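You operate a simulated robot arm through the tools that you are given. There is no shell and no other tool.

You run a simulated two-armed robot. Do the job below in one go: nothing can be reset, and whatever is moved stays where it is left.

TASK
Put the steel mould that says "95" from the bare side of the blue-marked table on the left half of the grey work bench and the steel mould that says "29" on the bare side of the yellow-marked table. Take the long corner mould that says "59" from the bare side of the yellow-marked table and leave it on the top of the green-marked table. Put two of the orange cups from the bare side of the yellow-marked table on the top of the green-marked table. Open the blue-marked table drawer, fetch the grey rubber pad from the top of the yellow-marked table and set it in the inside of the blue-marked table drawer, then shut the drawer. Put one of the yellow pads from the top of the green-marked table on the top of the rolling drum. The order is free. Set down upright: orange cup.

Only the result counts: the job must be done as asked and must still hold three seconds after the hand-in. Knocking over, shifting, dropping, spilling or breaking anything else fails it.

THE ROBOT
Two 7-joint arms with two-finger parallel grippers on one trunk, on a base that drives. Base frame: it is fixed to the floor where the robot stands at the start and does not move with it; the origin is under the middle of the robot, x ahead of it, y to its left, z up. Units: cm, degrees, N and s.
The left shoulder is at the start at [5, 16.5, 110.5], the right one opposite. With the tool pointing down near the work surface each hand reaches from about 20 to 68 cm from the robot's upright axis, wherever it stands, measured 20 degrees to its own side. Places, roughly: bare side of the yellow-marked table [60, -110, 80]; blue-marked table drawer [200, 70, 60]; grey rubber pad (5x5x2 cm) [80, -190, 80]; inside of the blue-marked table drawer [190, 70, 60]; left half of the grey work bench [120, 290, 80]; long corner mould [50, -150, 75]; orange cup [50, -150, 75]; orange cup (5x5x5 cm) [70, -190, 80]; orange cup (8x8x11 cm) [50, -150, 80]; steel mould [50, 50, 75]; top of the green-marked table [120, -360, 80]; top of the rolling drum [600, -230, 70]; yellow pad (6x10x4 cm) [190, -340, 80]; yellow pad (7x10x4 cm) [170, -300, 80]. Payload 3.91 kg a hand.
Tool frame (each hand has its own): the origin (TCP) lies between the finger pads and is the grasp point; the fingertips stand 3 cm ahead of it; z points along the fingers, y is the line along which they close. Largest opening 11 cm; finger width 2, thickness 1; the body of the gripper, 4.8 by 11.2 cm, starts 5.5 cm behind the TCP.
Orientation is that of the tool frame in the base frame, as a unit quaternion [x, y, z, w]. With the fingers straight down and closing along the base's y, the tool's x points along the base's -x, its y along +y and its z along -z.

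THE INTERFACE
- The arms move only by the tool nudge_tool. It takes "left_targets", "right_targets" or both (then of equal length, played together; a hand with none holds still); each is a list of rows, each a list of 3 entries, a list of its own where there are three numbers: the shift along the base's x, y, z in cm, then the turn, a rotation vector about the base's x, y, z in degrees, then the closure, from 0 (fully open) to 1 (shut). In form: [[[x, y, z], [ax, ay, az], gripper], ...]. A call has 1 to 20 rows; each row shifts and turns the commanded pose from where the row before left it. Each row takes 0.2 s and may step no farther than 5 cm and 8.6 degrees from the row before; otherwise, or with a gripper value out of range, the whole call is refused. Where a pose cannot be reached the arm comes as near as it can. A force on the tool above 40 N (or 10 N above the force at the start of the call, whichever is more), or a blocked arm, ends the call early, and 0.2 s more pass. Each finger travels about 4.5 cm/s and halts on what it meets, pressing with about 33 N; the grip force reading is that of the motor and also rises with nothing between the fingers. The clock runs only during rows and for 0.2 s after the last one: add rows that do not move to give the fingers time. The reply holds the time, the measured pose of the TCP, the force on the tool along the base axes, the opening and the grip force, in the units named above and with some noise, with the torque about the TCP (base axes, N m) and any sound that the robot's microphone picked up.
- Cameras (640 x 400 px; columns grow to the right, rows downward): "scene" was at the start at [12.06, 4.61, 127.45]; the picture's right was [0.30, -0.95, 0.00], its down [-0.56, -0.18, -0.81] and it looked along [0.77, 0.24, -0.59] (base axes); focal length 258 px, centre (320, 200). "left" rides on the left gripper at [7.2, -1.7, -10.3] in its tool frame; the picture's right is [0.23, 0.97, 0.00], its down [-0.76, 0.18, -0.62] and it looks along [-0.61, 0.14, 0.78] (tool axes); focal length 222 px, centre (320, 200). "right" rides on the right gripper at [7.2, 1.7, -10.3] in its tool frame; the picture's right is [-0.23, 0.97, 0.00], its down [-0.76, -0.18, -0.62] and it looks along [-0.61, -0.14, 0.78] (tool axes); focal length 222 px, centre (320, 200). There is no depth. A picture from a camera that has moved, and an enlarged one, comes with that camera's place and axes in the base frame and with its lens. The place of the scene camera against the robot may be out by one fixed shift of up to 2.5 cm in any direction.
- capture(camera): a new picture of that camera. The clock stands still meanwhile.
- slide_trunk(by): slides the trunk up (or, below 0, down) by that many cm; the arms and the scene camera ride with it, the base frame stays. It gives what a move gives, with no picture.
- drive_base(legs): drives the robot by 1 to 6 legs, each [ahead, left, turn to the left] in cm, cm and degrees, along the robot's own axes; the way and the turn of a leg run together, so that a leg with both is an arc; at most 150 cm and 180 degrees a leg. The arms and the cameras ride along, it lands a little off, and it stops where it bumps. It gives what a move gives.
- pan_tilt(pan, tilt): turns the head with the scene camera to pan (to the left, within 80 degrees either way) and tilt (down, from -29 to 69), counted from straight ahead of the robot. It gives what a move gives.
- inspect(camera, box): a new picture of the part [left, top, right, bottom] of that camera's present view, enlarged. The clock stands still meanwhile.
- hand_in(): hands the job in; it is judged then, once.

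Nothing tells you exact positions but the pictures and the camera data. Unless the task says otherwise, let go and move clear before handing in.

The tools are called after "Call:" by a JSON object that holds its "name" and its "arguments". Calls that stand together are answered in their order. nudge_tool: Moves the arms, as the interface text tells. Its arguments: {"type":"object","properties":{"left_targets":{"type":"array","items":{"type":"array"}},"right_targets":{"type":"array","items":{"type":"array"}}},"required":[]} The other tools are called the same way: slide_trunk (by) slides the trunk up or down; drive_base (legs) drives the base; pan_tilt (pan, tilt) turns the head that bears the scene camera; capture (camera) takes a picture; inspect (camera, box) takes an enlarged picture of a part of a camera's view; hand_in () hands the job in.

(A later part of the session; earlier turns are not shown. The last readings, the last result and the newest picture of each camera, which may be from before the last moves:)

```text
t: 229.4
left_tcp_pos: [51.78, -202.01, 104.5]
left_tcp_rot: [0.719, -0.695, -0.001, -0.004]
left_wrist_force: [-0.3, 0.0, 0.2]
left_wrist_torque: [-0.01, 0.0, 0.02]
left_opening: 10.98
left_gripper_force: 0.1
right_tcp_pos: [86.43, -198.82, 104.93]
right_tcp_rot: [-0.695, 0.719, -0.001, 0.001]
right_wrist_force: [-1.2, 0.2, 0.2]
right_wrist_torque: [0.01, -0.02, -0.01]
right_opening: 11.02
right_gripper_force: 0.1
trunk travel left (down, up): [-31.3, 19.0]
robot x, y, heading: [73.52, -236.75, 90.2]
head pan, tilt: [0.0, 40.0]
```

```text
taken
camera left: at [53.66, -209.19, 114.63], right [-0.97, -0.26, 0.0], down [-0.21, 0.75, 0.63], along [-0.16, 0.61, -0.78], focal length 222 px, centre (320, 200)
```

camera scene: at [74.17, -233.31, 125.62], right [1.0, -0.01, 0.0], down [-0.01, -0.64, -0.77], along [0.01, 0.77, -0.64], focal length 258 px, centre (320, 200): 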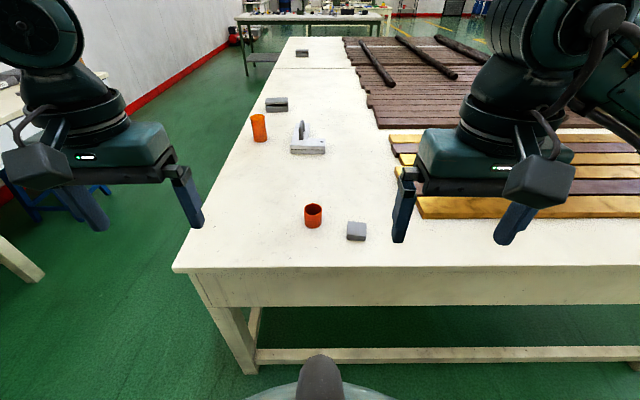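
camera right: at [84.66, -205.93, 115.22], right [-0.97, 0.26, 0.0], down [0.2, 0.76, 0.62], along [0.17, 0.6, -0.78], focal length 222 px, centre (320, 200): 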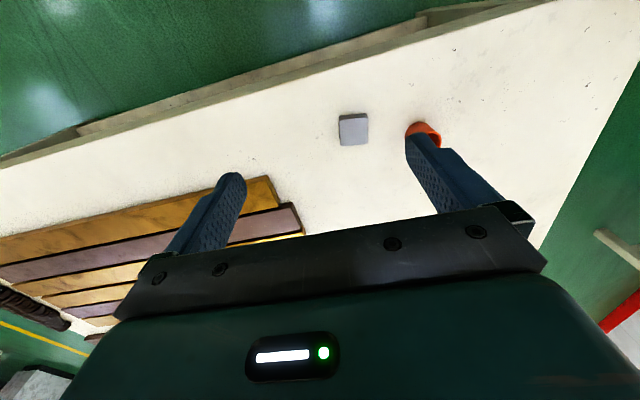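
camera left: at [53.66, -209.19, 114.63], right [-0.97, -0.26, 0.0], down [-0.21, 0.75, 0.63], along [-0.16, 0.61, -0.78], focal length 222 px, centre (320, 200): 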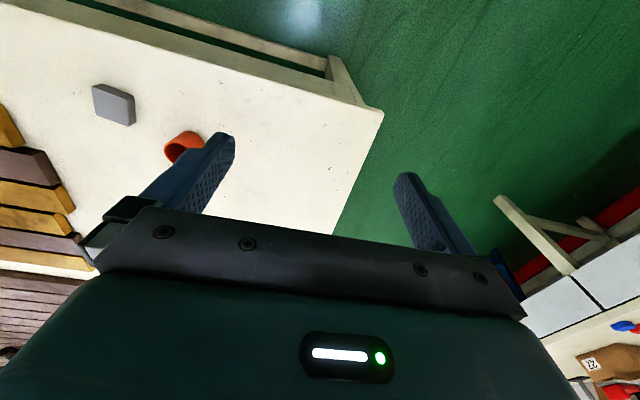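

Call:
{"name": "inspect", "arguments": {"camera": "right", "box": [310, 80, 470, 180]}}

Call:
{"name": "inspect", "arguments": {"camera": "left", "box": [70, 60, 230, 180]}}

```text
4.00 times, centred on (390, 130) of right
camera zoom: at [84.66, -205.93, 115.22], right [-0.97, 0.26, 0.0], down [0.2, 0.76, 0.62], along [0.17, 0.6, -0.78], focal length 888 px, centre (40, 480)
```

zoom: 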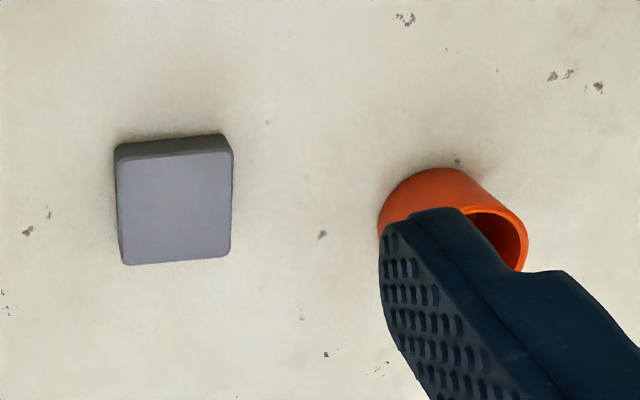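

```text
3.33 times, centred on (150, 120) of left
camera zoom: at [53.66, -209.19, 114.63], right [-0.97, -0.26, 0.0], down [-0.21, 0.75, 0.63], along [-0.16, 0.61, -0.78], focal length 740 px, centre (887, 467)
```

zoom: 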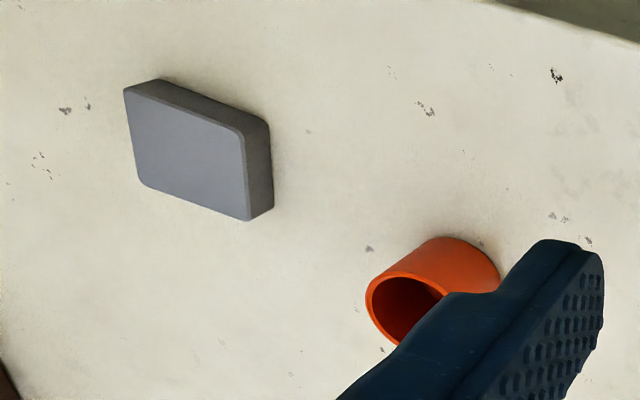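

The grey pad is centred near (83.1, -190.4), turned about 9° and 4.7 cm wide. I'll bring the right hand over it.

Call:
{"name": "nudge_tool", "arguments": {"right_targets": [[[-0.82, 2.1, -3.7], [0, 0, -1.82], 0.25], [[-0.82, 2.1, -3.7], [0, 0, -1.82], 0.25], [[-0.82, 2.1, -3.7], [0, 0, -1.82], 0.25], [[-0.82, 2.1, -3.7], [0, 0, -1.82], 0.25], [[0, 0, 0], [0, 0, 0], 0.25]]}}

Call:
{"name": "capture", "arguments": {"camera": "right"}}

```text
t: 230.6
left_tcp_pos: [51.77, -201.94, 104.42]
left_tcp_rot: [0.719, -0.695, -0.001, -0.004]
left_wrist_force: [0.3, -0.8, 0.3]
left_wrist_torque: [0.01, -0.01, -0.01]
left_opening: 10.98
left_gripper_force: 0.1
right_tcp_pos: [83.33, -190.45, 90.09]
right_tcp_rot: [-0.648, 0.762, -0.003, 0.002]
right_wrist_force: [0.2, -0.1, 0.4]
right_wrist_torque: [0.01, -0.02, 0.0]
right_opening: 8.28
right_gripper_force: 0.0
trunk travel left (down, up): [-31.3, 19.0]
robot x, y, heading: [73.41, -236.68, 89.7]
head pan, tilt: [0.0, 40.0]
```

```text
taken
camera right: at [80.49, -197.34, 100.36], right [-0.93, 0.38, 0.0], down [0.29, 0.72, 0.62], along [0.24, 0.57, -0.78], focal length 222 px, centre (320, 200)
```

right: 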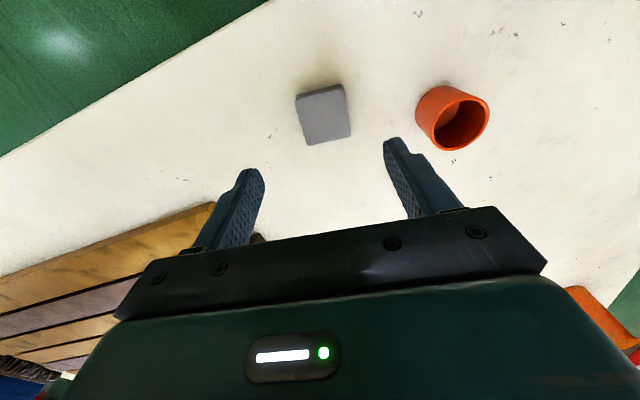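

Call:
{"name": "nudge_tool", "arguments": {"right_targets": [[[-0.4, -0.35, -2.4], [0, 0, 0], 0.25], [[0, 0, -4], [0, 0, 0], 0.25], [[0, 0, -3], [0, 0, 0], 0.25], [[0, 0, -0.9], [0, 0, 0], 0.25], [[0, 0, 0], [0, 0, 0], 0.25]]}}

Call:
{"name": "capture", "arguments": {"camera": "right"}}

```text
t: 231.8
left_tcp_pos: [51.85, -202.06, 104.5]
left_tcp_rot: [0.719, -0.695, -0.001, -0.003]
left_wrist_force: [-0.1, -0.7, 0.4]
left_wrist_torque: [0.01, 0.0, -0.01]
left_opening: 11.0
left_gripper_force: 0.2
right_tcp_pos: [82.99, -190.9, 79.8]
right_tcp_rot: [-0.648, 0.761, -0.003, 0.002]
right_wrist_force: [-0.1, 0.4, 0.8]
right_wrist_torque: [0.01, 0.01, -0.03]
right_opening: 8.23
right_gripper_force: 0.0
trunk travel left (down, up): [-31.3, 19.0]
robot x, y, heading: [73.39, -236.6, 89.7]
head pan, tilt: [0.0, 40.0]
```

```text
taken
camera right: at [80.11, -197.72, 90.02], right [-0.93, 0.38, -0.01], down [0.29, 0.73, 0.62], along [0.24, 0.57, -0.78], focal length 222 px, centre (320, 200)
```

right: 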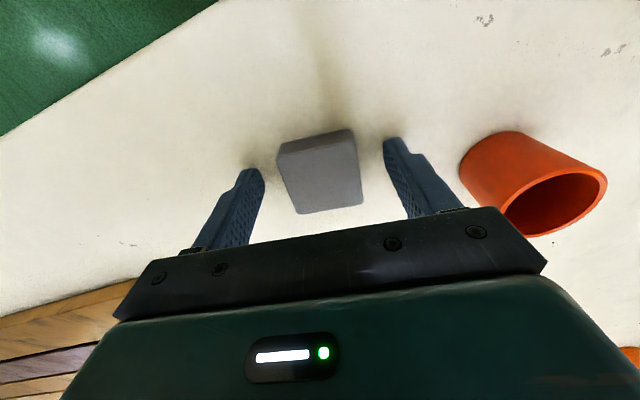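

Call:
{"name": "nudge_tool", "arguments": {"right_targets": [[[0, 0, 0], [0, 0, 0], 0.5], [[0, 0, 0], [0, 0, 0], 1], [[0, 0, 0], [0, 0, 0], 1], [[0, 0, 0], [0, 0, 0], 1], [[0, 0, 0], [0, 0, 0], 1], [[0, 0, 0], [0, 0, 0], 1]]}}

Call:
{"name": "nudge_tool", "arguments": {"right_targets": [[[0, 0, 2], [0, 0, 0], 1], [[0, 0, 4], [0, 0, 0], 1], [[0, 0, 4], [0, 0, 0], 1], [[0, 0, 4], [0, 0, 0], 1], [[0, 0, 4], [0, 0, 0], 1], [[0, 0, 4], [0, 0, 0], 1], [[0, 0, 0], [0, 0, 0], 1]]}}

Call:
{"name": "capture", "arguments": {"camera": "right"}}

```text
t: 233.2
left_tcp_pos: [51.71, -201.94, 104.4]
left_tcp_rot: [0.719, -0.695, -0.001, -0.003]
left_wrist_force: [-0.3, 1.3, 0.4]
left_wrist_torque: [-0.01, -0.03, -0.03]
left_opening: 11.0
left_gripper_force: 0.0
right_tcp_pos: [82.94, -190.85, 79.87]
right_tcp_rot: [-0.648, 0.761, -0.002, 0.002]
right_wrist_force: [0.0, 0.2, 0.8]
right_wrist_torque: [-0.03, -0.06, 0.04]
right_opening: 4.73
right_gripper_force: 33.2
trunk travel left (down, up): [-31.3, 19.0]
robot x, y, heading: [73.18, -236.47, 89.9]
head pan, tilt: [0.0, 40.0]
```

```text
t: 234.8
left_tcp_pos: [51.85, -201.93, 104.41]
left_tcp_rot: [0.719, -0.695, -0.001, -0.003]
left_wrist_force: [0.3, 0.4, 0.2]
left_wrist_torque: [-0.04, -0.02, -0.02]
left_opening: 10.99
left_gripper_force: 0.1
right_tcp_pos: [82.92, -190.69, 101.91]
right_tcp_rot: [-0.648, 0.762, -0.002, 0.001]
right_wrist_force: [0.6, -0.8, 0.1]
right_wrist_torque: [0.0, 0.02, 0.0]
right_opening: 4.72
right_gripper_force: 33.0
trunk travel left (down, up): [-31.3, 19.0]
robot x, y, heading: [73.38, -236.79, 89.9]
head pan, tilt: [0.0, 40.0]
```

```text
taken
camera right: at [80.16, -197.62, 112.11], right [-0.93, 0.38, -0.01], down [0.29, 0.73, 0.62], along [0.24, 0.57, -0.78], focal length 222 px, centre (320, 200)
```

right: 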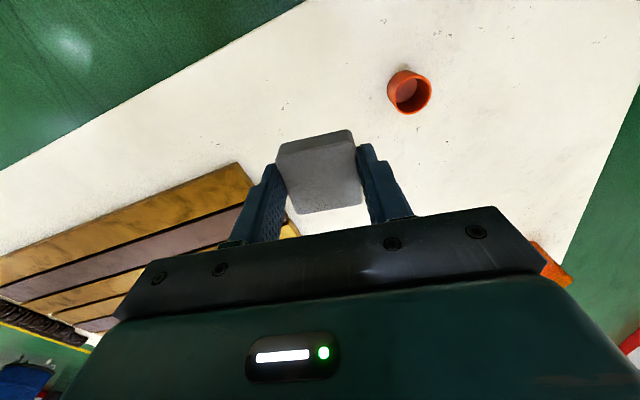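

The grey pad is held. I'll draw the right hand back and move the base right so that the small cup comes into the left hand's comfortable zone.

Call:
{"name": "nudge_tool", "arguments": {"right_targets": [[[1.5, -4, 0.5], [0, 0, 0], 1], [[1.5, -4, 0.5], [0, 0, 0], 1], [[1.5, -4, 0.5], [0, 0, 0], 1], [[0, 0, 0], [0, 0, 0], 1]]}}

Call:
{"name": "drive_base", "arguments": {"legs": [[0, -16, 0]]}}

Call:
{"name": "capture", "arguments": {"camera": "left"}}

Call:
{"name": "inspect", "arguments": {"camera": "left", "box": [220, 80, 420, 210]}}

```text
t: 235.8
left_tcp_pos: [51.86, -201.94, 104.39]
left_tcp_rot: [0.72, -0.694, -0.001, -0.004]
left_wrist_force: [0.6, 1.0, -0.5]
left_wrist_torque: [0.01, -0.02, -0.01]
left_opening: 11.02
left_gripper_force: 0.1
right_tcp_pos: [87.46, -202.88, 103.23]
right_tcp_rot: [-0.648, 0.762, -0.002, 0.001]
right_wrist_force: [0.4, -0.5, -1.2]
right_wrist_torque: [-0.01, 0.01, 0.01]
right_opening: 4.71
right_gripper_force: 33.2
trunk travel left (down, up): [-31.3, 19.0]
robot x, y, heading: [73.38, -236.82, 89.8]
head pan, tilt: [0.0, 40.0]
```

```text
t: 237.8
left_tcp_pos: [67.68, -202.02, 104.39]
left_tcp_rot: [0.719, -0.695, -0.002, -0.004]
left_wrist_force: [0.4, 0.4, -0.5]
left_wrist_torque: [0.0, 0.01, -0.01]
left_opening: 11.0
left_gripper_force: 0.0
right_tcp_pos: [103.37, -202.84, 103.28]
right_tcp_rot: [-0.648, 0.762, -0.003, 0.001]
right_wrist_force: [0.3, -0.6, -0.4]
right_wrist_torque: [0.01, 0.01, 0.01]
right_opening: 4.75
right_gripper_force: 32.9
trunk travel left (down, up): [-31.3, 19.0]
robot x, y, heading: [89.42, -236.59, 89.6]
head pan, tilt: [0.0, 40.0]
```

```text
taken
camera left: at [69.6, -209.22, 114.63], right [-0.97, -0.26, 0.0], down [-0.21, 0.75, 0.63], along [-0.16, 0.61, -0.78], focal length 222 px, centre (320, 200)
```

left: 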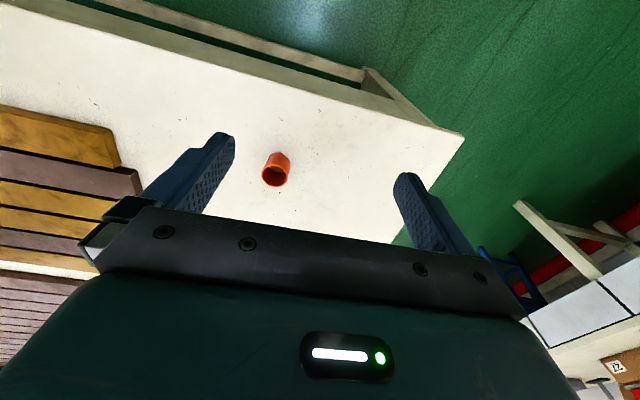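

```text
3.08 times, centred on (320, 145) of left
camera zoom: at [69.6, -209.22, 114.63], right [-0.97, -0.26, 0.0], down [-0.21, 0.75, 0.63], along [-0.16, 0.61, -0.78], focal length 684 px, centre (320, 369)
```

zoom: 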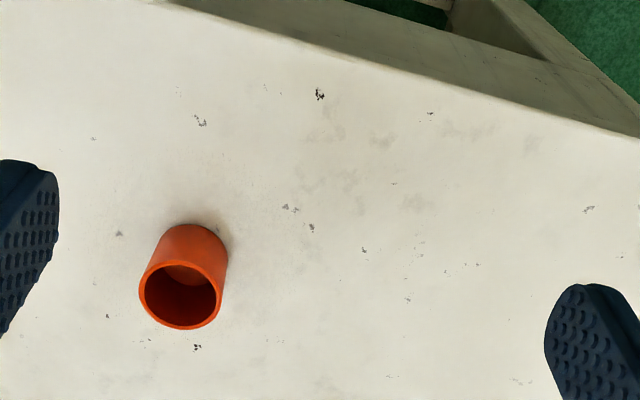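

The small cup (5 cm) is at about (72.1, -187). Bringing the left hand above it.

Call:
{"name": "nudge_tool", "arguments": {"left_targets": [[[0.88, 3.02, -2.4], [0, 0, 0], 0], [[0.88, 3.02, -2.4], [0, 0, 0], 0], [[0.88, 3.02, -2.4], [0, 0, 0], 0], [[0.88, 3.02, -2.4], [0, 0, 0], 0], [[0.88, 3.02, -2.4], [0, 0, 0], 0], [[0, 0, 0], [0, 0, 0], 0]]}}

Call:
{"name": "capture", "arguments": {"camera": "left"}}

```text
t: 239.2
left_tcp_pos: [72.14, -186.85, 92.42]
left_tcp_rot: [0.72, -0.694, -0.001, -0.003]
left_wrist_force: [-0.1, -0.1, 0.1]
left_wrist_torque: [0.01, 0.0, 0.04]
left_opening: 11.02
left_gripper_force: 0.0
right_tcp_pos: [103.38, -202.92, 103.35]
right_tcp_rot: [-0.648, 0.762, -0.003, 0.0]
right_wrist_force: [0.0, -0.2, -1.2]
right_wrist_torque: [-0.01, 0.01, -0.03]
right_opening: 4.76
right_gripper_force: 32.6
trunk travel left (down, up): [-31.3, 19.0]
robot x, y, heading: [89.15, -236.92, 89.9]
head pan, tilt: [0.0, 40.0]
```

```text
taken
camera left: at [74.01, -194.0, 102.6], right [-0.97, -0.26, 0.0], down [-0.21, 0.75, 0.63], along [-0.16, 0.61, -0.78], focal length 222 px, centre (320, 200)
```

left: 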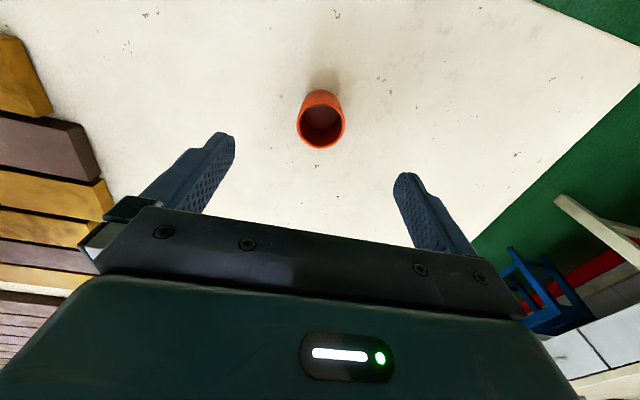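

Perfectly centred. Descending and gripping the small cup.

Call:
{"name": "nudge_tool", "arguments": {"left_targets": [[[0, 0, -4], [0, 0, 0], 0], [[0, 0, -4], [0, 0, 0], 0], [[0, 0, -3], [0, 0, 0], 0], [[0, 0, -1.4], [0, 0, 0], 0], [[0, 0, 0], [0, 0, 0], 0], [[0, 0, 0], [0, 0, 0], 0.4], [[0, 0, 0], [0, 0, 0], 0.6], [[0, 0, 0], [0, 0, 0], 1], [[0, 0, 0], [0, 0, 0], 1], [[0, 0, 0], [0, 0, 0], 1], [[0, 0, 0], [0, 0, 0], 1]]}}

Call:
{"name": "nudge_tool", "arguments": {"left_targets": [[[0, 0, 2], [0, 0, 0], 1], [[0, 0, 4], [0, 0, 0], 1], [[0, 0, 4], [0, 0, 0], 1], [[0, 0, 4], [0, 0, 0], 1], [[0, 0, 4], [0, 0, 0], 1], [[0, -3, 4], [0, 0, 0], 1], [[0, -3, 0], [0, 0, 0], 1], [[0, -3, 0], [0, 0, 0], 1], [[0, -3, 0], [0, 0, 0], 1], [[0, 0, 0], [0, 0, 0], 1]]}}

Call:
{"name": "capture", "arguments": {"camera": "left"}}

Call:
{"name": "capture", "arguments": {"camera": "right"}}

```text
t: 241.6
left_tcp_pos: [68.82, -189.95, 82.44]
left_tcp_rot: [0.719, -0.695, -0.001, -0.005]
left_wrist_force: [-0.3, 0.1, 0.5]
left_wrist_torque: [-0.01, -0.01, 0.02]
left_opening: 0.0
left_gripper_force: 11.3
left hand out of reach, approached as far as the arm can: row 1, 2, 3, 4
right_tcp_pos: [103.32, -202.93, 103.27]
right_tcp_rot: [-0.648, 0.762, -0.003, 0.001]
right_wrist_force: [-0.2, 0.3, -0.6]
right_wrist_torque: [-0.03, 0.0, 0.01]
right_opening: 4.75
right_gripper_force: 33.1
trunk travel left (down, up): [-31.3, 19.0]
robot x, y, heading: [89.69, -236.54, 89.9]
head pan, tilt: [0.0, 40.0]
```

```text
t: 243.8
left_tcp_pos: [68.96, -201.94, 104.26]
left_tcp_rot: [0.719, -0.695, -0.001, -0.004]
left_wrist_force: [-0.2, -1.0, 0.7]
left_wrist_torque: [-0.02, 0.0, 0.0]
left_opening: 0.0
left_gripper_force: 33.4
right_tcp_pos: [103.27, -202.82, 103.36]
right_tcp_rot: [-0.649, 0.761, -0.002, 0.002]
right_wrist_force: [0.2, 0.4, -0.1]
right_wrist_torque: [0.01, 0.03, 0.02]
right_opening: 4.76
right_gripper_force: 32.8
trunk travel left (down, up): [-31.3, 19.0]
robot x, y, heading: [89.29, -236.47, 90.0]
head pan, tilt: [0.0, 40.0]
```

```text
taken
camera left: at [70.74, -209.09, 114.56], right [-0.97, -0.26, 0.0], down [-0.21, 0.75, 0.63], along [-0.16, 0.61, -0.78], focal length 222 px, centre (320, 200)
```

left: 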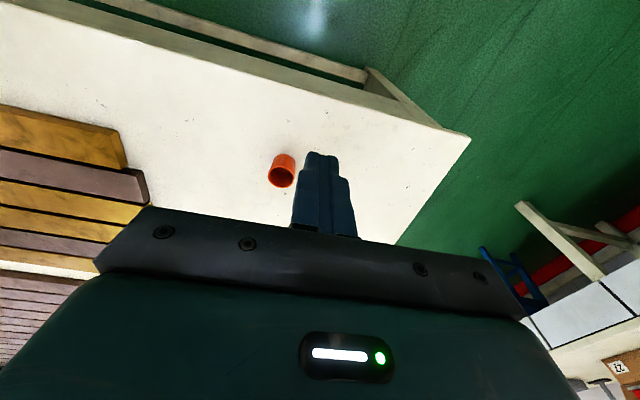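

```text
taken
camera right: at [100.5, -209.72, 113.54], right [-0.93, 0.38, -0.01], down [0.29, 0.73, 0.62], along [0.24, 0.57, -0.78], focal length 222 px, centre (320, 200)
```

right: 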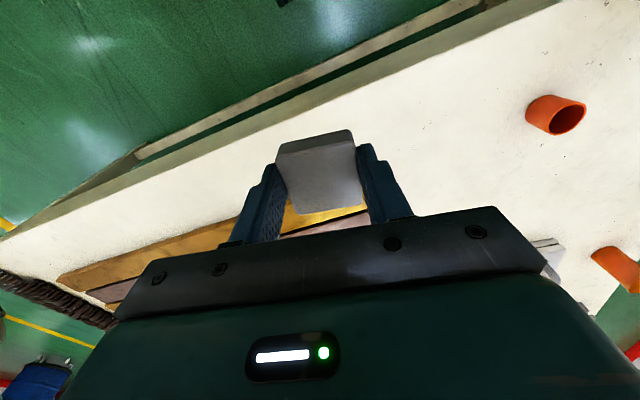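

The left arm fell short and closed on nothing; luckily the cup still stands. I'll reopen, move the base 4 cm closer and a bit right, and re-measure before descending stepwise.

Call:
{"name": "nudge_tool", "arguments": {"left_targets": [[[0, 0, 0], [0, 0, 0], 0], [[0, 0, 0], [0, 0, 0], 0], [[0, 0, 0], [0, 0, 0], 0], [[0, 0, 0], [0, 0, 0], 0], [[0, 0, 0], [0, 0, 0], 0], [[0, 0, 0], [0, 0, 0], 0], [[0, 0, 0], [0, 0, 0], 0]]}}

Call:
{"name": "drive_base", "arguments": {"legs": [[4, -4, 0]]}}

Call:
{"name": "inspect", "arguments": {"camera": "left", "box": [220, 80, 420, 210]}}

```text
t: 245.4
left_tcp_pos: [68.91, -202.03, 104.21]
left_tcp_rot: [0.719, -0.695, -0.002, -0.004]
left_wrist_force: [-0.6, 0.4, 0.2]
left_wrist_torque: [0.0, 0.02, 0.01]
left_opening: 11.01
left_gripper_force: 0.1
right_tcp_pos: [103.43, -202.89, 103.32]
right_tcp_rot: [-0.648, 0.761, -0.002, 0.001]
right_wrist_force: [-1.1, 0.8, -1.1]
right_wrist_torque: [0.01, 0.04, -0.02]
right_opening: 4.72
right_gripper_force: 33.1
trunk travel left (down, up): [-31.3, 19.0]
robot x, y, heading: [89.2, -236.95, 90.0]
head pan, tilt: [0.0, 40.0]
```

```text
t: 246.4
left_tcp_pos: [72.97, -197.9, 104.23]
left_tcp_rot: [0.72, -0.694, -0.001, -0.002]
left_wrist_force: [-0.3, 0.8, 0.4]
left_wrist_torque: [0.03, -0.01, -0.01]
left_opening: 11.02
left_gripper_force: 0.2
right_tcp_pos: [107.4, -198.91, 103.25]
right_tcp_rot: [-0.648, 0.762, -0.002, -0.001]
right_wrist_force: [0.4, 0.4, -0.6]
right_wrist_torque: [-0.01, 0.01, 0.02]
right_opening: 4.76
right_gripper_force: 33.0
trunk travel left (down, up): [-31.3, 19.0]
robot x, y, heading: [93.39, -233.09, 90.0]
head pan, tilt: [0.0, 40.0]
```

```text
3.08 times, centred on (320, 145) of left
camera zoom: at [74.83, -205.09, 114.56], right [-0.97, -0.26, 0.0], down [-0.21, 0.75, 0.63], along [-0.16, 0.61, -0.78], focal length 684 px, centre (320, 369)
```

zoom: 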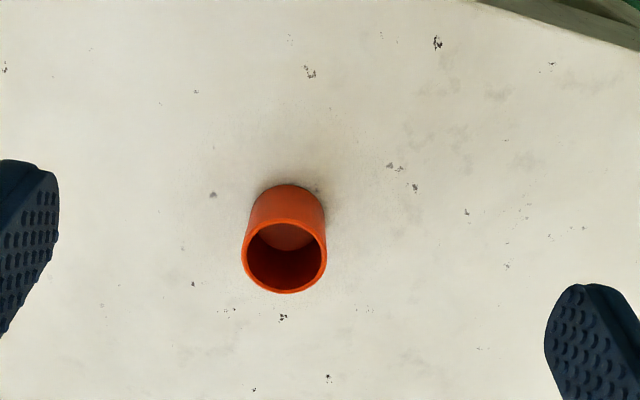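

Call:
{"name": "nudge_tool", "arguments": {"left_targets": [[[-0.23, 2.78, -3], [0, 0, 0], 0], [[-0.23, 2.78, -3], [0, 0, 0], 0], [[-0.23, 2.78, -3], [0, 0, 0], 0], [[-0.23, 2.78, -3], [0, 0, 0], 0], [[0, 0, 0], [0, 0, 0], 0]]}}

Call:
{"name": "capture", "arguments": {"camera": "left"}}

Call:
{"name": "nudge_tool", "arguments": {"left_targets": [[[0, 0, -3], [0, 0, 0], 0], [[0, 0, -2.5], [0, 0, 0], 0], [[0, 0, 0], [0, 0, 0], 0]]}}

```text
t: 247.6
left_tcp_pos: [72.03, -186.96, 92.18]
left_tcp_rot: [0.719, -0.695, 0.0, -0.003]
left_wrist_force: [-0.4, 0.1, -0.7]
left_wrist_torque: [-0.01, -0.01, -0.03]
left_opening: 11.02
left_gripper_force: 0.0
right_tcp_pos: [107.35, -198.98, 103.31]
right_tcp_rot: [-0.648, 0.762, -0.003, 0.001]
right_wrist_force: [-0.6, 0.5, 0.0]
right_wrist_torque: [0.0, -0.01, -0.01]
right_opening: 4.75
right_gripper_force: 32.8
trunk travel left (down, up): [-31.3, 19.0]
robot x, y, heading: [93.51, -233.36, 89.9]
head pan, tilt: [0.0, 40.0]
```

```text
taken
camera left: at [73.96, -194.05, 102.45], right [-0.97, -0.26, 0.0], down [-0.21, 0.75, 0.63], along [-0.16, 0.61, -0.78], focal length 222 px, centre (320, 200)
```

left: 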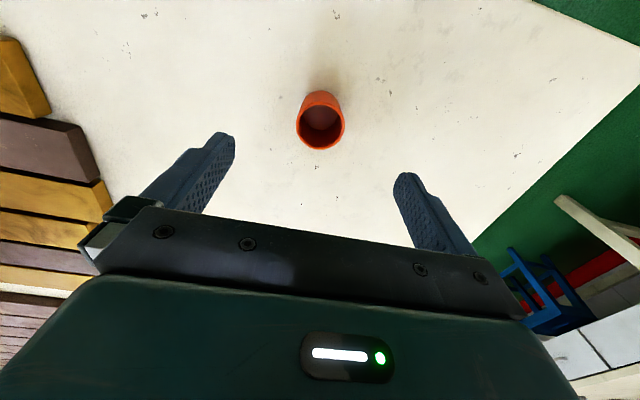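

```text
t: 248.4
left_tcp_pos: [72.05, -186.85, 86.7]
left_tcp_rot: [0.719, -0.695, -0.002, -0.003]
left_wrist_force: [0.1, -0.6, -0.2]
left_wrist_torque: [0.0, -0.04, -0.01]
left_opening: 11.04
left_gripper_force: 0.0
right_tcp_pos: [107.35, -198.87, 103.43]
right_tcp_rot: [-0.648, 0.762, -0.003, 0.001]
right_wrist_force: [-0.5, -0.2, -0.1]
right_wrist_torque: [-0.01, -0.03, -0.03]
right_opening: 4.71
right_gripper_force: 33.0
trunk travel left (down, up): [-31.3, 19.0]
robot x, y, heading: [93.11, -232.57, 89.7]
head pan, tilt: [0.0, 40.0]
```

In reach now. Continuing down in small steps.

Call:
{"name": "nudge_tool", "arguments": {"left_targets": [[[0, 0, -2.5], [0, 0, 0], 0], [[0, 0, -2.5], [0, 0, 0], 0], [[0, 0, -1.7], [0, 0, 0], 0], [[0, 0, 0], [0, 0, 0], 0]]}}

Call:
{"name": "capture", "arguments": {"camera": "left"}}

```text
t: 249.4
left_tcp_pos: [71.83, -187.05, 80.31]
left_tcp_rot: [0.719, -0.695, -0.001, -0.004]
left_wrist_force: [0.4, 0.0, 0.2]
left_wrist_torque: [-0.02, -0.02, 0.01]
left_opening: 11.02
left_gripper_force: 0.1
left hand out of reach, approached as far as the arm can: row 3
right_tcp_pos: [107.34, -198.93, 103.27]
right_tcp_rot: [-0.648, 0.762, -0.003, 0.001]
right_wrist_force: [0.5, 0.1, -0.8]
right_wrist_torque: [0.01, 0.0, 0.06]
right_opening: 4.74
right_gripper_force: 33.1
trunk travel left (down, up): [-31.3, 19.0]
robot x, y, heading: [93.29, -232.53, 89.6]
head pan, tilt: [0.0, 40.0]
```

```text
taken
camera left: at [73.69, -194.24, 90.58], right [-0.97, -0.26, -0.01], down [-0.21, 0.75, 0.63], along [-0.16, 0.61, -0.78], focal length 222 px, centre (320, 200)
```

left: 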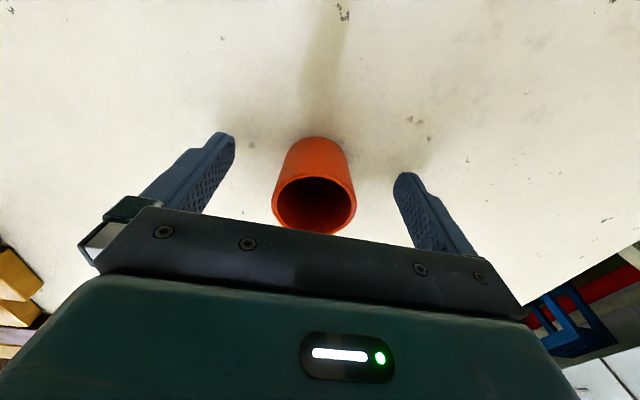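

That's close enough (0.3 cm high). Closing on the small cup.

Call:
{"name": "nudge_tool", "arguments": {"left_targets": [[[0, 0, 0], [0, 0, 0], 0.4], [[0, 0, 0], [0, 0, 0], 0.5], [[0, 0, 0], [0, 0, 0], 0.7], [[0, 0, 0], [0, 0, 0], 1], [[0, 0, 0], [0, 0, 0], 1], [[0, 0, 0], [0, 0, 0], 1], [[0, 0, 0], [0, 0, 0], 1]]}}

Call:
{"name": "nudge_tool", "arguments": {"left_targets": [[[0, 0, 2], [0, 0, 0], 1], [[0, 0, 4], [0, 0, 0], 1], [[0, 0, 4], [0, 0, 0], 1], [[0, 0, 4], [0, 0, 0], 1], [[0, 0, 4], [0, 0, 0], 1], [[0, -3, 4], [0, 0, 0], 1], [[0, -3, 0], [0, 0, 0], 1], [[0, -3, 0], [0, 0, 0], 1], [[0, -3, 0], [0, 0, 0], 1], [[0, 0, 0], [0, 0, 0], 1]]}}

Call:
{"name": "capture", "arguments": {"camera": "left"}}

Call:
{"name": "capture", "arguments": {"camera": "scene"}}

```text
t: 251.0
left_tcp_pos: [71.89, -187.1, 80.41]
left_tcp_rot: [0.719, -0.695, -0.001, -0.004]
left_wrist_force: [0.1, 0.5, 0.0]
left_wrist_torque: [0.04, 0.04, -0.03]
left_opening: 4.65
left_gripper_force: 33.0
right_tcp_pos: [107.39, -198.94, 103.37]
right_tcp_rot: [-0.648, 0.762, -0.002, 0.0]
right_wrist_force: [0.1, 1.0, -1.1]
right_wrist_torque: [0.02, 0.04, -0.03]
right_opening: 4.75
right_gripper_force: 32.9
trunk travel left (down, up): [-31.3, 19.0]
robot x, y, heading: [93.39, -232.72, 89.8]
head pan, tilt: [0.0, 40.0]
```

```text
t: 253.2
left_tcp_pos: [71.84, -198.99, 102.53]
left_tcp_rot: [0.72, -0.694, -0.001, -0.004]
left_wrist_force: [-0.5, -0.1, -0.5]
left_wrist_torque: [0.03, 0.02, 0.01]
left_opening: 4.64
left_gripper_force: 33.1
right_tcp_pos: [107.48, -198.83, 103.28]
right_tcp_rot: [-0.648, 0.762, -0.002, 0.001]
right_wrist_force: [0.6, 0.1, -0.7]
right_wrist_torque: [0.0, -0.01, 0.0]
right_opening: 4.76
right_gripper_force: 33.1
trunk travel left (down, up): [-31.3, 19.0]
robot x, y, heading: [93.48, -232.89, 89.9]
head pan, tilt: [0.0, 40.0]
```

```text
taken
camera left: at [73.71, -206.28, 112.63], right [-0.97, -0.26, 0.0], down [-0.21, 0.75, 0.63], along [-0.16, 0.61, -0.78], focal length 222 px, centre (320, 200)
```

left: 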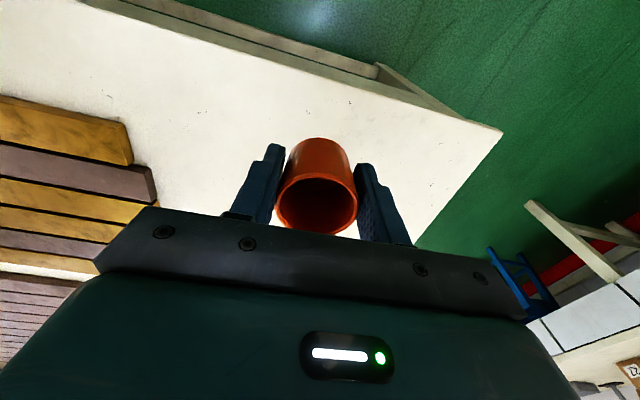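

```text
taken
camera scene: at [94.12, -219.39, 125.62], right [1.0, 0.0, 0.0], down [0.0, -0.64, -0.77], along [0.0, 0.77, -0.64], focal length 258 px, centre (320, 200)
```

scene: 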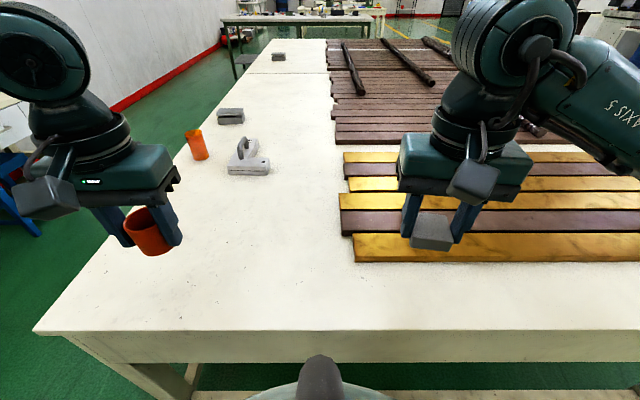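

Both hold: small cup left, grey pad right. Back to the gap's centre, turn round and set the small cup next to the tall one.

Call:
{"name": "drive_base", "arguments": {"legs": [[-13.5, 0, 0], [0, 0, -90], [0, 0, -90]]}}

Call:
{"name": "pan_tilt", "arguments": {"pan": 25, "tilt": 35}}

Call:
{"name": "capture", "arguments": {"camera": "scene"}}

```text
t: 262.1
left_tcp_pos: [115.67, -279.39, 102.55]
left_tcp_rot: [0.687, 0.727, -0.006, 0.001]
left_wrist_force: [0.3, 0.2, -0.8]
left_wrist_torque: [0.01, 0.03, 0.02]
left_opening: 4.6
left_gripper_force: 32.6
right_tcp_pos: [80.27, -280.3, 103.51]
right_tcp_rot: [0.755, 0.656, -0.004, -0.002]
right_wrist_force: [-0.2, -0.2, -0.9]
right_wrist_torque: [-0.01, 0.0, 0.01]
right_opening: 4.77
right_gripper_force: 33.5
trunk travel left (down, up): [-31.3, 19.0]
robot x, y, heading: [93.07, -246.34, -89.0]
head pan, tilt: [0.0, 40.0]
```

```text
t: 263.0
left_tcp_pos: [115.62, -279.36, 102.45]
left_tcp_rot: [0.687, 0.727, -0.007, 0.001]
left_wrist_force: [-0.2, 0.0, 0.4]
left_wrist_torque: [0.02, -0.01, 0.01]
left_opening: 4.61
left_gripper_force: 32.8
right_tcp_pos: [80.11, -280.14, 103.51]
right_tcp_rot: [0.755, 0.656, -0.003, -0.003]
right_wrist_force: [0.1, -1.1, -1.1]
right_wrist_torque: [-0.03, -0.03, 0.0]
right_opening: 4.72
right_gripper_force: 33.2
trunk travel left (down, up): [-31.3, 19.0]
robot x, y, heading: [93.4, -246.34, -89.0]
head pan, tilt: [25.0, 35.0]
```

```text
taken
camera scene: at [98.19, -254.83, 126.38], right [-0.9, -0.44, 0.0], down [-0.25, 0.51, -0.82], along [0.36, -0.74, -0.57], focal length 258 px, centre (320, 200)
```

scene: 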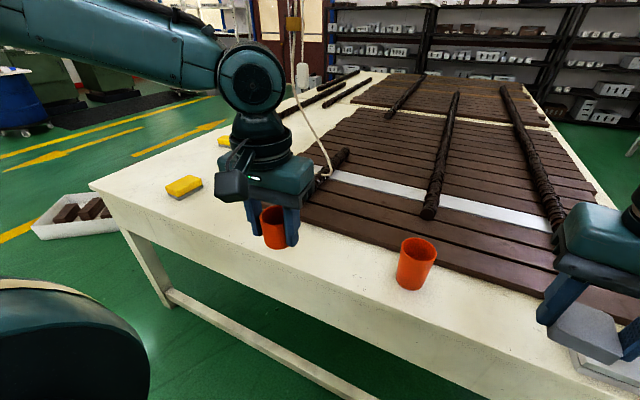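

Call:
{"name": "drive_base", "arguments": {"legs": [[11, 0, -0.8]]}}

Call:
{"name": "nudge_tool", "arguments": {"left_targets": [[[-0.8, -3.4, -1], [0, 0, 0], 1], [[-0.8, -3.4, -2], [0, 0, 0], 1], [[-0.8, -3.3, -3], [0, 0, 0], 1], [[0, 0, -3], [0, 0, 0], 1], [[0, 0, -3], [0, 0, 0], 1], [[0, 0, 0], [0, 0, 0], 1]]}}

Call:
{"name": "capture", "arguments": {"camera": "left"}}

Call:
{"name": "capture", "arguments": {"camera": "scene"}}

```text
t: 264.2
left_tcp_pos: [115.34, -291.03, 102.27]
left_tcp_rot: [0.693, 0.721, -0.004, -0.002]
left_wrist_force: [0.7, 0.8, -0.3]
left_wrist_torque: [-0.01, -0.02, 0.04]
left_opening: 4.56
left_gripper_force: 33.3
right_tcp_pos: [79.74, -291.39, 103.33]
right_tcp_rot: [0.76, 0.649, -0.002, -0.003]
right_wrist_force: [0.0, 0.3, -0.7]
right_wrist_torque: [0.01, 0.0, 0.04]
right_opening: 4.72
right_gripper_force: 33.5
trunk travel left (down, up): [-31.3, 19.0]
robot x, y, heading: [93.41, -257.33, -89.9]
head pan, tilt: [25.0, 35.0]
```

```text
t: 265.6
left_tcp_pos: [112.61, -301.25, 90.44]
left_tcp_rot: [0.693, 0.721, -0.004, 0.0]
left_wrist_force: [0.0, -0.2, -0.5]
left_wrist_torque: [0.0, -0.02, 0.02]
left_opening: 4.59
left_gripper_force: 33.1
right_tcp_pos: [79.5, -291.33, 103.28]
right_tcp_rot: [0.76, 0.65, -0.001, -0.002]
right_wrist_force: [0.1, 0.0, -0.3]
right_wrist_torque: [0.0, 0.01, -0.02]
right_opening: 4.75
right_gripper_force: 32.9
trunk travel left (down, up): [-31.3, 19.0]
robot x, y, heading: [93.75, -257.26, -90.0]
head pan, tilt: [25.0, 35.0]
```

```text
taken
camera left: at [110.64, -293.91, 100.66], right [0.96, 0.27, -0.01], down [0.21, -0.75, 0.62], along [0.16, -0.6, -0.78], focal length 222 px, centre (320, 200)
```

left: 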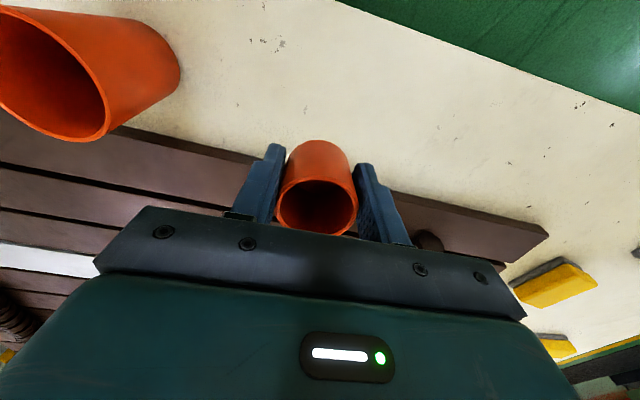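

```text
taken
camera scene: at [97.93, -266.35, 126.38], right [-0.91, -0.42, 0.0], down [-0.24, 0.52, -0.82], along [0.35, -0.74, -0.57], focal length 258 px, centre (320, 200)
```

scene: 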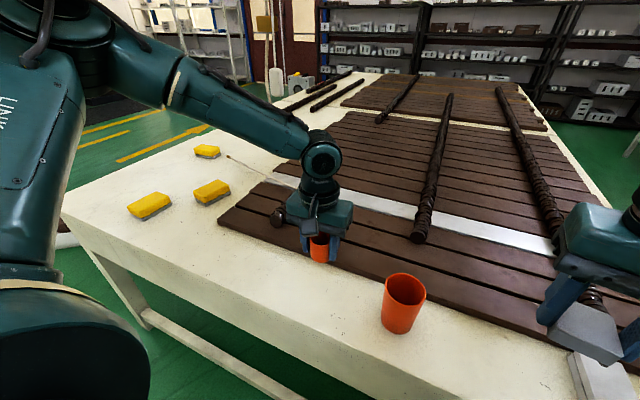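

Call:
{"name": "nudge_tool", "arguments": {"left_targets": [[[0, 0, -3], [0, 0, 0], 1], [[0, 0, -3], [0, 0, 0], 1], [[0, 0, -2], [0, 0, 0], 1], [[0, 0, -1], [0, 0, 0], 1], [[0, 0, 0], [0, 0, 0], 1]]}}

Call:
{"name": "nudge_tool", "arguments": {"left_targets": [[[0, 0, -0.4], [0, 0, 0], 1], [[0, 0, 0], [0, 0, 0], 1]]}}

Call:
{"name": "nudge_tool", "arguments": {"left_targets": [[[0, 0, -0.2], [0, 0, 0], 1], [[0, 0, 0], [0, 0, 0], 1]]}}

Call:
{"name": "nudge_tool", "arguments": {"left_targets": [[[0, 0, -0.2], [0, 0, 0], 1], [[0, 0, 0], [0, 0, 0], 1]]}}

```text
t: 266.8
left_tcp_pos: [112.71, -301.2, 81.4]
left_tcp_rot: [0.693, 0.721, -0.004, 0.0]
left_wrist_force: [0.2, 0.3, 0.0]
left_wrist_torque: [-0.03, 0.01, -0.02]
left_opening: 4.58
left_gripper_force: 32.9
right_tcp_pos: [79.53, -291.56, 103.34]
right_tcp_rot: [0.76, 0.65, -0.001, -0.003]
right_wrist_force: [-0.2, 0.1, -0.7]
right_wrist_torque: [0.0, 0.03, 0.0]
right_opening: 4.75
right_gripper_force: 33.4
trunk travel left (down, up): [-31.3, 19.0]
robot x, y, heading: [93.43, -257.31, -89.8]
head pan, tilt: [25.0, 35.0]
```

```text
t: 267.4
left_tcp_pos: [112.84, -301.13, 81.09]
left_tcp_rot: [0.693, 0.721, -0.003, -0.001]
left_wrist_force: [0.0, 0.2, -0.1]
left_wrist_torque: [0.02, -0.02, 0.02]
left_opening: 4.59
left_gripper_force: 33.2
right_tcp_pos: [79.57, -291.5, 103.24]
right_tcp_rot: [0.76, 0.65, -0.002, -0.002]
right_wrist_force: [0.6, 0.1, -1.2]
right_wrist_torque: [-0.01, -0.01, 0.02]
right_opening: 4.75
right_gripper_force: 32.8
trunk travel left (down, up): [-31.3, 19.0]
robot x, y, heading: [93.21, -257.76, -89.9]
head pan, tilt: [25.0, 35.0]
```

```text
t: 268.0
left_tcp_pos: [112.88, -301.07, 80.83]
left_tcp_rot: [0.693, 0.721, -0.004, -0.001]
left_wrist_force: [-0.4, -0.3, 0.4]
left_wrist_torque: [0.0, -0.01, 0.0]
left_opening: 4.58
left_gripper_force: 32.8
left hand out of reach, approached as far as the arm can: row 1
right_tcp_pos: [79.48, -291.35, 103.27]
right_tcp_rot: [0.76, 0.65, -0.001, -0.003]
right_wrist_force: [0.5, -0.1, -0.6]
right_wrist_torque: [0.01, 0.01, 0.03]
right_opening: 4.75
right_gripper_force: 32.8
trunk travel left (down, up): [-31.3, 19.0]
robot x, y, heading: [93.28, -257.25, -89.8]
head pan, tilt: [25.0, 35.0]
```

```text
t: 268.6
left_tcp_pos: [112.94, -300.95, 80.81]
left_tcp_rot: [0.693, 0.721, -0.005, 0.0]
left_wrist_force: [-0.3, -0.4, -0.4]
left_wrist_torque: [0.01, 0.01, -0.01]
left_opening: 4.54
left_gripper_force: 33.5
right_tcp_pos: [79.58, -291.35, 103.34]
right_tcp_rot: [0.76, 0.65, -0.001, -0.003]
right_wrist_force: [-0.2, 0.0, -1.2]
right_wrist_torque: [-0.01, -0.02, -0.05]
right_opening: 4.73
right_gripper_force: 32.7
trunk travel left (down, up): [-31.3, 19.0]
robot x, y, heading: [93.25, -257.43, -89.8]
head pan, tilt: [25.0, 35.0]
```

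The arm is at its lower limit here; I'll bring the last half centimetre by sliding the trunk.

Call:
{"name": "slide_trunk", "arguments": {"by": -0.3}}

Call:
{"name": "slide_trunk", "arguments": {"by": -0.2}}

```text
t: 269.2
left_tcp_pos: [112.92, -300.86, 80.5]
left_tcp_rot: [0.693, 0.721, -0.005, -0.001]
left_wrist_force: [0.1, 0.5, -0.4]
left_wrist_torque: [-0.02, 0.01, -0.01]
left_opening: 4.58
left_gripper_force: 32.9
right_tcp_pos: [79.6, -291.39, 102.99]
right_tcp_rot: [0.76, 0.65, -0.001, -0.003]
right_wrist_force: [0.0, 0.2, -1.2]
right_wrist_torque: [-0.03, -0.03, -0.03]
right_opening: 4.73
right_gripper_force: 33.5
trunk travel left (down, up): [-31.0, 19.3]
robot x, y, heading: [93.18, -257.56, -90.0]
head pan, tilt: [25.0, 35.0]
```

```text
t: 269.7
left_tcp_pos: [112.92, -301.03, 80.42]
left_tcp_rot: [0.693, 0.721, -0.004, 0.0]
left_wrist_force: [1.5, 0.7, 4.8]
left_wrist_torque: [0.0, -0.1, 0.0]
left_opening: 4.54
left_gripper_force: 32.9
right_tcp_pos: [79.49, -291.41, 102.83]
right_tcp_rot: [0.76, 0.65, -0.001, -0.003]
right_wrist_force: [-0.5, 0.7, -0.9]
right_wrist_torque: [0.01, -0.02, -0.01]
right_opening: 4.75
right_gripper_force: 33.2
trunk travel left (down, up): [-30.8, 19.5]
robot x, y, heading: [93.49, -257.49, -90.0]
head pan, tilt: [25.0, 35.0]
```

Contact. Opening and rising.

Call:
{"name": "nudge_tool", "arguments": {"left_targets": [[[0, 0, 0], [0, 0, 0], 0.5], [[0, 0, 0], [0, 0, 0], 0.35], [[0, 0, 0], [0, 0, 0], 0.2], [[0, 0, 0], [0, 0, 0], 0.1], [[0, 0, 0], [0, 0, 0], 0.1], [[0, 0, 0], [0, 0, 0], 0.1]]}}

Call:
{"name": "nudge_tool", "arguments": {"left_targets": [[[0, 0, 3], [0, 0, 0], 0.1], [[0, 0, 4], [0, 0, 0], 0.1], [[0, 0, 4], [0, 0, 0], 0.1], [[0, 0, 4], [0, 0, 0], 0.1], [[0, 0, 4], [0, 0, 0], 0], [[0, 3, 2], [0, 0, 0], 0], [[0, 3, 0], [0, 0, 0], 0], [[0, 0, 0], [0, 0, 0], 0]]}}

Call:
{"name": "capture", "arguments": {"camera": "left"}}

Call:
{"name": "capture", "arguments": {"camera": "scene"}}

```text
t: 271.1
left_tcp_pos: [112.87, -300.98, 80.39]
left_tcp_rot: [0.693, 0.721, -0.005, 0.0]
left_wrist_force: [-0.3, 0.2, -0.4]
left_wrist_torque: [-0.02, -0.02, -0.01]
left_opening: 9.91
left_gripper_force: 0.0
right_tcp_pos: [79.6, -291.4, 102.84]
right_tcp_rot: [0.76, 0.65, -0.001, -0.002]
right_wrist_force: [-0.5, -0.5, -0.7]
right_wrist_torque: [-0.01, 0.0, 0.0]
right_opening: 4.74
right_gripper_force: 33.5
trunk travel left (down, up): [-30.8, 19.5]
robot x, y, heading: [93.4, -257.35, -89.9]
head pan, tilt: [25.0, 35.0]
```

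```text
t: 272.9
left_tcp_pos: [113.01, -294.91, 101.3]
left_tcp_rot: [0.692, 0.722, -0.004, -0.001]
left_wrist_force: [-0.3, -0.8, 0.0]
left_wrist_torque: [0.02, 0.0, 0.0]
left_opening: 11.01
left_gripper_force: 0.1
right_tcp_pos: [79.6, -291.47, 102.87]
right_tcp_rot: [0.76, 0.65, -0.001, -0.002]
right_wrist_force: [1.0, 1.4, -0.7]
right_wrist_torque: [-0.02, 0.03, -0.04]
right_opening: 4.74
right_gripper_force: 32.9
trunk travel left (down, up): [-30.8, 19.5]
robot x, y, heading: [93.49, -257.32, -89.9]
head pan, tilt: [25.0, 35.0]
```

```text
taken
camera left: at [110.96, -287.68, 111.58], right [0.96, 0.27, -0.01], down [0.21, -0.75, 0.63], along [0.16, -0.6, -0.78], focal length 222 px, centre (320, 200)
```

left: 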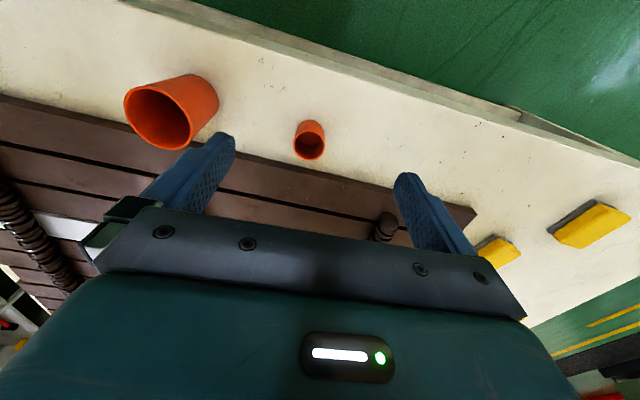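

```text
taken
camera scene: at [97.93, -266.37, 125.87], right [-0.91, -0.42, 0.0], down [-0.24, 0.52, -0.82], along [0.35, -0.74, -0.57], focal length 258 px, centre (320, 200)
```

scene: 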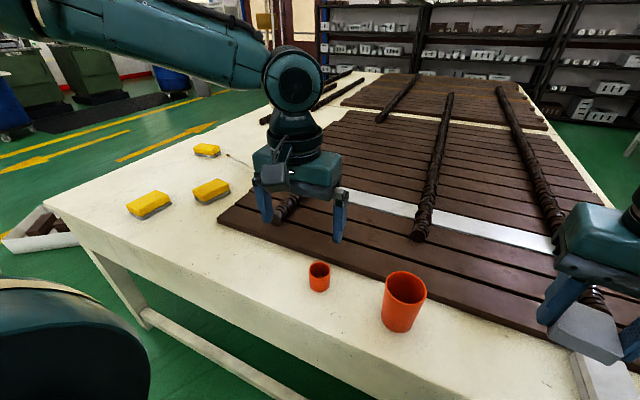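

Both cups stand upright on the green table. Next the yellow pad near (173, -302): I'll slide along the gap so the left hand is over it.

Call:
{"name": "drive_base", "arguments": {"legs": [[0, 61, 0]]}}

Call:
{"name": "capture", "arguments": {"camera": "left"}}

Call:
{"name": "capture", "arguments": {"camera": "scene"}}

```text
t: 275.4
left_tcp_pos: [129.04, -294.68, 101.5]
left_tcp_rot: [0.693, 0.721, -0.003, 0.003]
left_wrist_force: [-1.1, 0.5, -0.1]
left_wrist_torque: [0.0, -0.01, -0.03]
left_opening: 10.99
left_gripper_force: 0.0
right_tcp_pos: [95.57, -291.12, 102.79]
right_tcp_rot: [0.76, 0.649, 0.001, 0.002]
right_wrist_force: [0.9, 0.1, -1.9]
right_wrist_torque: [-0.01, 0.02, 0.0]
right_opening: 4.73
right_gripper_force: 32.8
trunk travel left (down, up): [-30.8, 19.5]
robot x, y, heading: [109.89, -257.48, -89.9]
head pan, tilt: [25.0, 35.0]
stopped in leg 1: the robot was blocked; the commanded pose is now the measured one
```

```text
taken
camera left: at [126.97, -287.33, 111.77], right [0.96, 0.27, 0.0], down [0.21, -0.75, 0.63], along [0.17, -0.61, -0.78], focal length 222 px, centre (320, 200)
```

left: 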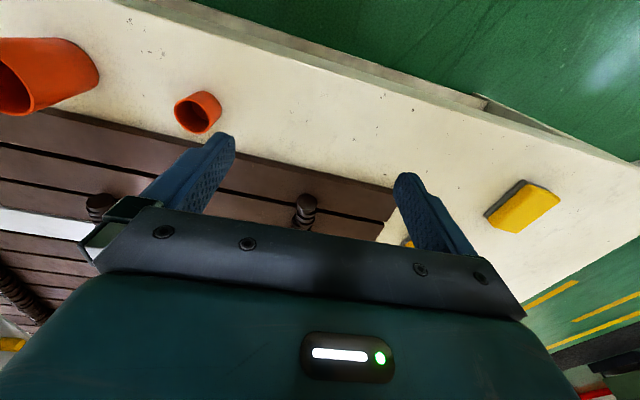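

```text
taken
camera scene: at [113.62, -266.0, 125.82], right [-0.91, -0.4, -0.01], down [-0.23, 0.53, -0.82], along [0.33, -0.74, -0.58], focal length 258 px, centre (320, 200)
```

scene: 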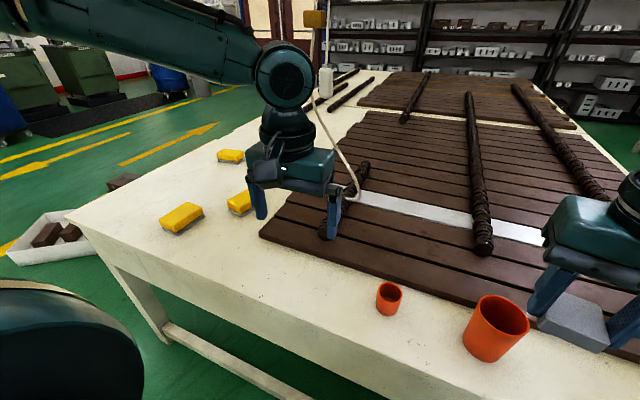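

The base was blocked at x≈110. I need to see what stopped it before going on, so I'll look to the left and down.

Call:
{"name": "pan_tilt", "arguments": {"pan": 78, "tilt": 55}}

Call:
{"name": "capture", "arguments": {"camera": "scene"}}

Call:
{"name": "pan_tilt", "arguments": {"pan": 78, "tilt": 15}}

Call:
{"name": "capture", "arguments": {"camera": "scene"}}

```text
t: 276.6
left_tcp_pos: [129.54, -294.95, 101.35]
left_tcp_rot: [0.692, 0.722, -0.003, 0.0]
left_wrist_force: [-0.6, 0.0, 0.0]
left_wrist_torque: [0.03, -0.05, 0.01]
left_opening: 11.01
left_gripper_force: 0.1
right_tcp_pos: [96.23, -291.41, 102.64]
right_tcp_rot: [0.759, 0.651, 0.0, -0.002]
right_wrist_force: [-0.8, -0.1, -0.5]
right_wrist_torque: [0.06, -0.04, -0.01]
right_opening: 4.73
right_gripper_force: 32.7
trunk travel left (down, up): [-30.8, 19.5]
robot x, y, heading: [110.53, -257.31, -89.6]
head pan, tilt: [78.0, 55.0]
```

```text
taken
camera scene: at [117.78, -259.91, 123.08], right [-0.21, -0.98, 0.0], down [-0.8, 0.17, -0.58], along [0.56, -0.12, -0.82], focal length 258 px, centre (320, 200)
```

scene: 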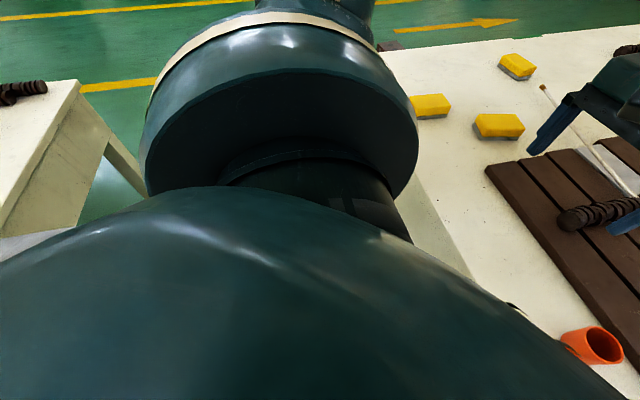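

```text
t: 277.7
left_tcp_pos: [129.44, -294.86, 101.41]
left_tcp_rot: [0.692, 0.722, -0.003, -0.001]
left_wrist_force: [0.4, 0.4, -0.5]
left_wrist_torque: [0.02, -0.02, 0.03]
left_opening: 11.0
left_gripper_force: 0.0
right_tcp_pos: [96.22, -291.33, 102.73]
right_tcp_rot: [0.76, 0.65, -0.001, -0.002]
right_wrist_force: [0.3, 0.1, -0.8]
right_wrist_torque: [0.02, -0.01, -0.04]
right_opening: 4.73
right_gripper_force: 32.7
trunk travel left (down, up): [-30.8, 19.5]
robot x, y, heading: [109.78, -257.27, -89.8]
head pan, tilt: [78.0, 15.0]
```

```text
taken
camera scene: at [119.06, -260.05, 125.09], right [-0.2, -0.98, 0.0], down [-0.63, 0.13, -0.77], along [0.75, -0.15, -0.64], focal length 258 px, centre (320, 200)
```

scene: 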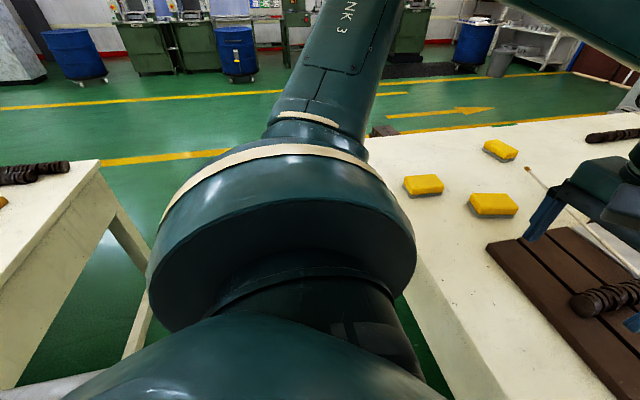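

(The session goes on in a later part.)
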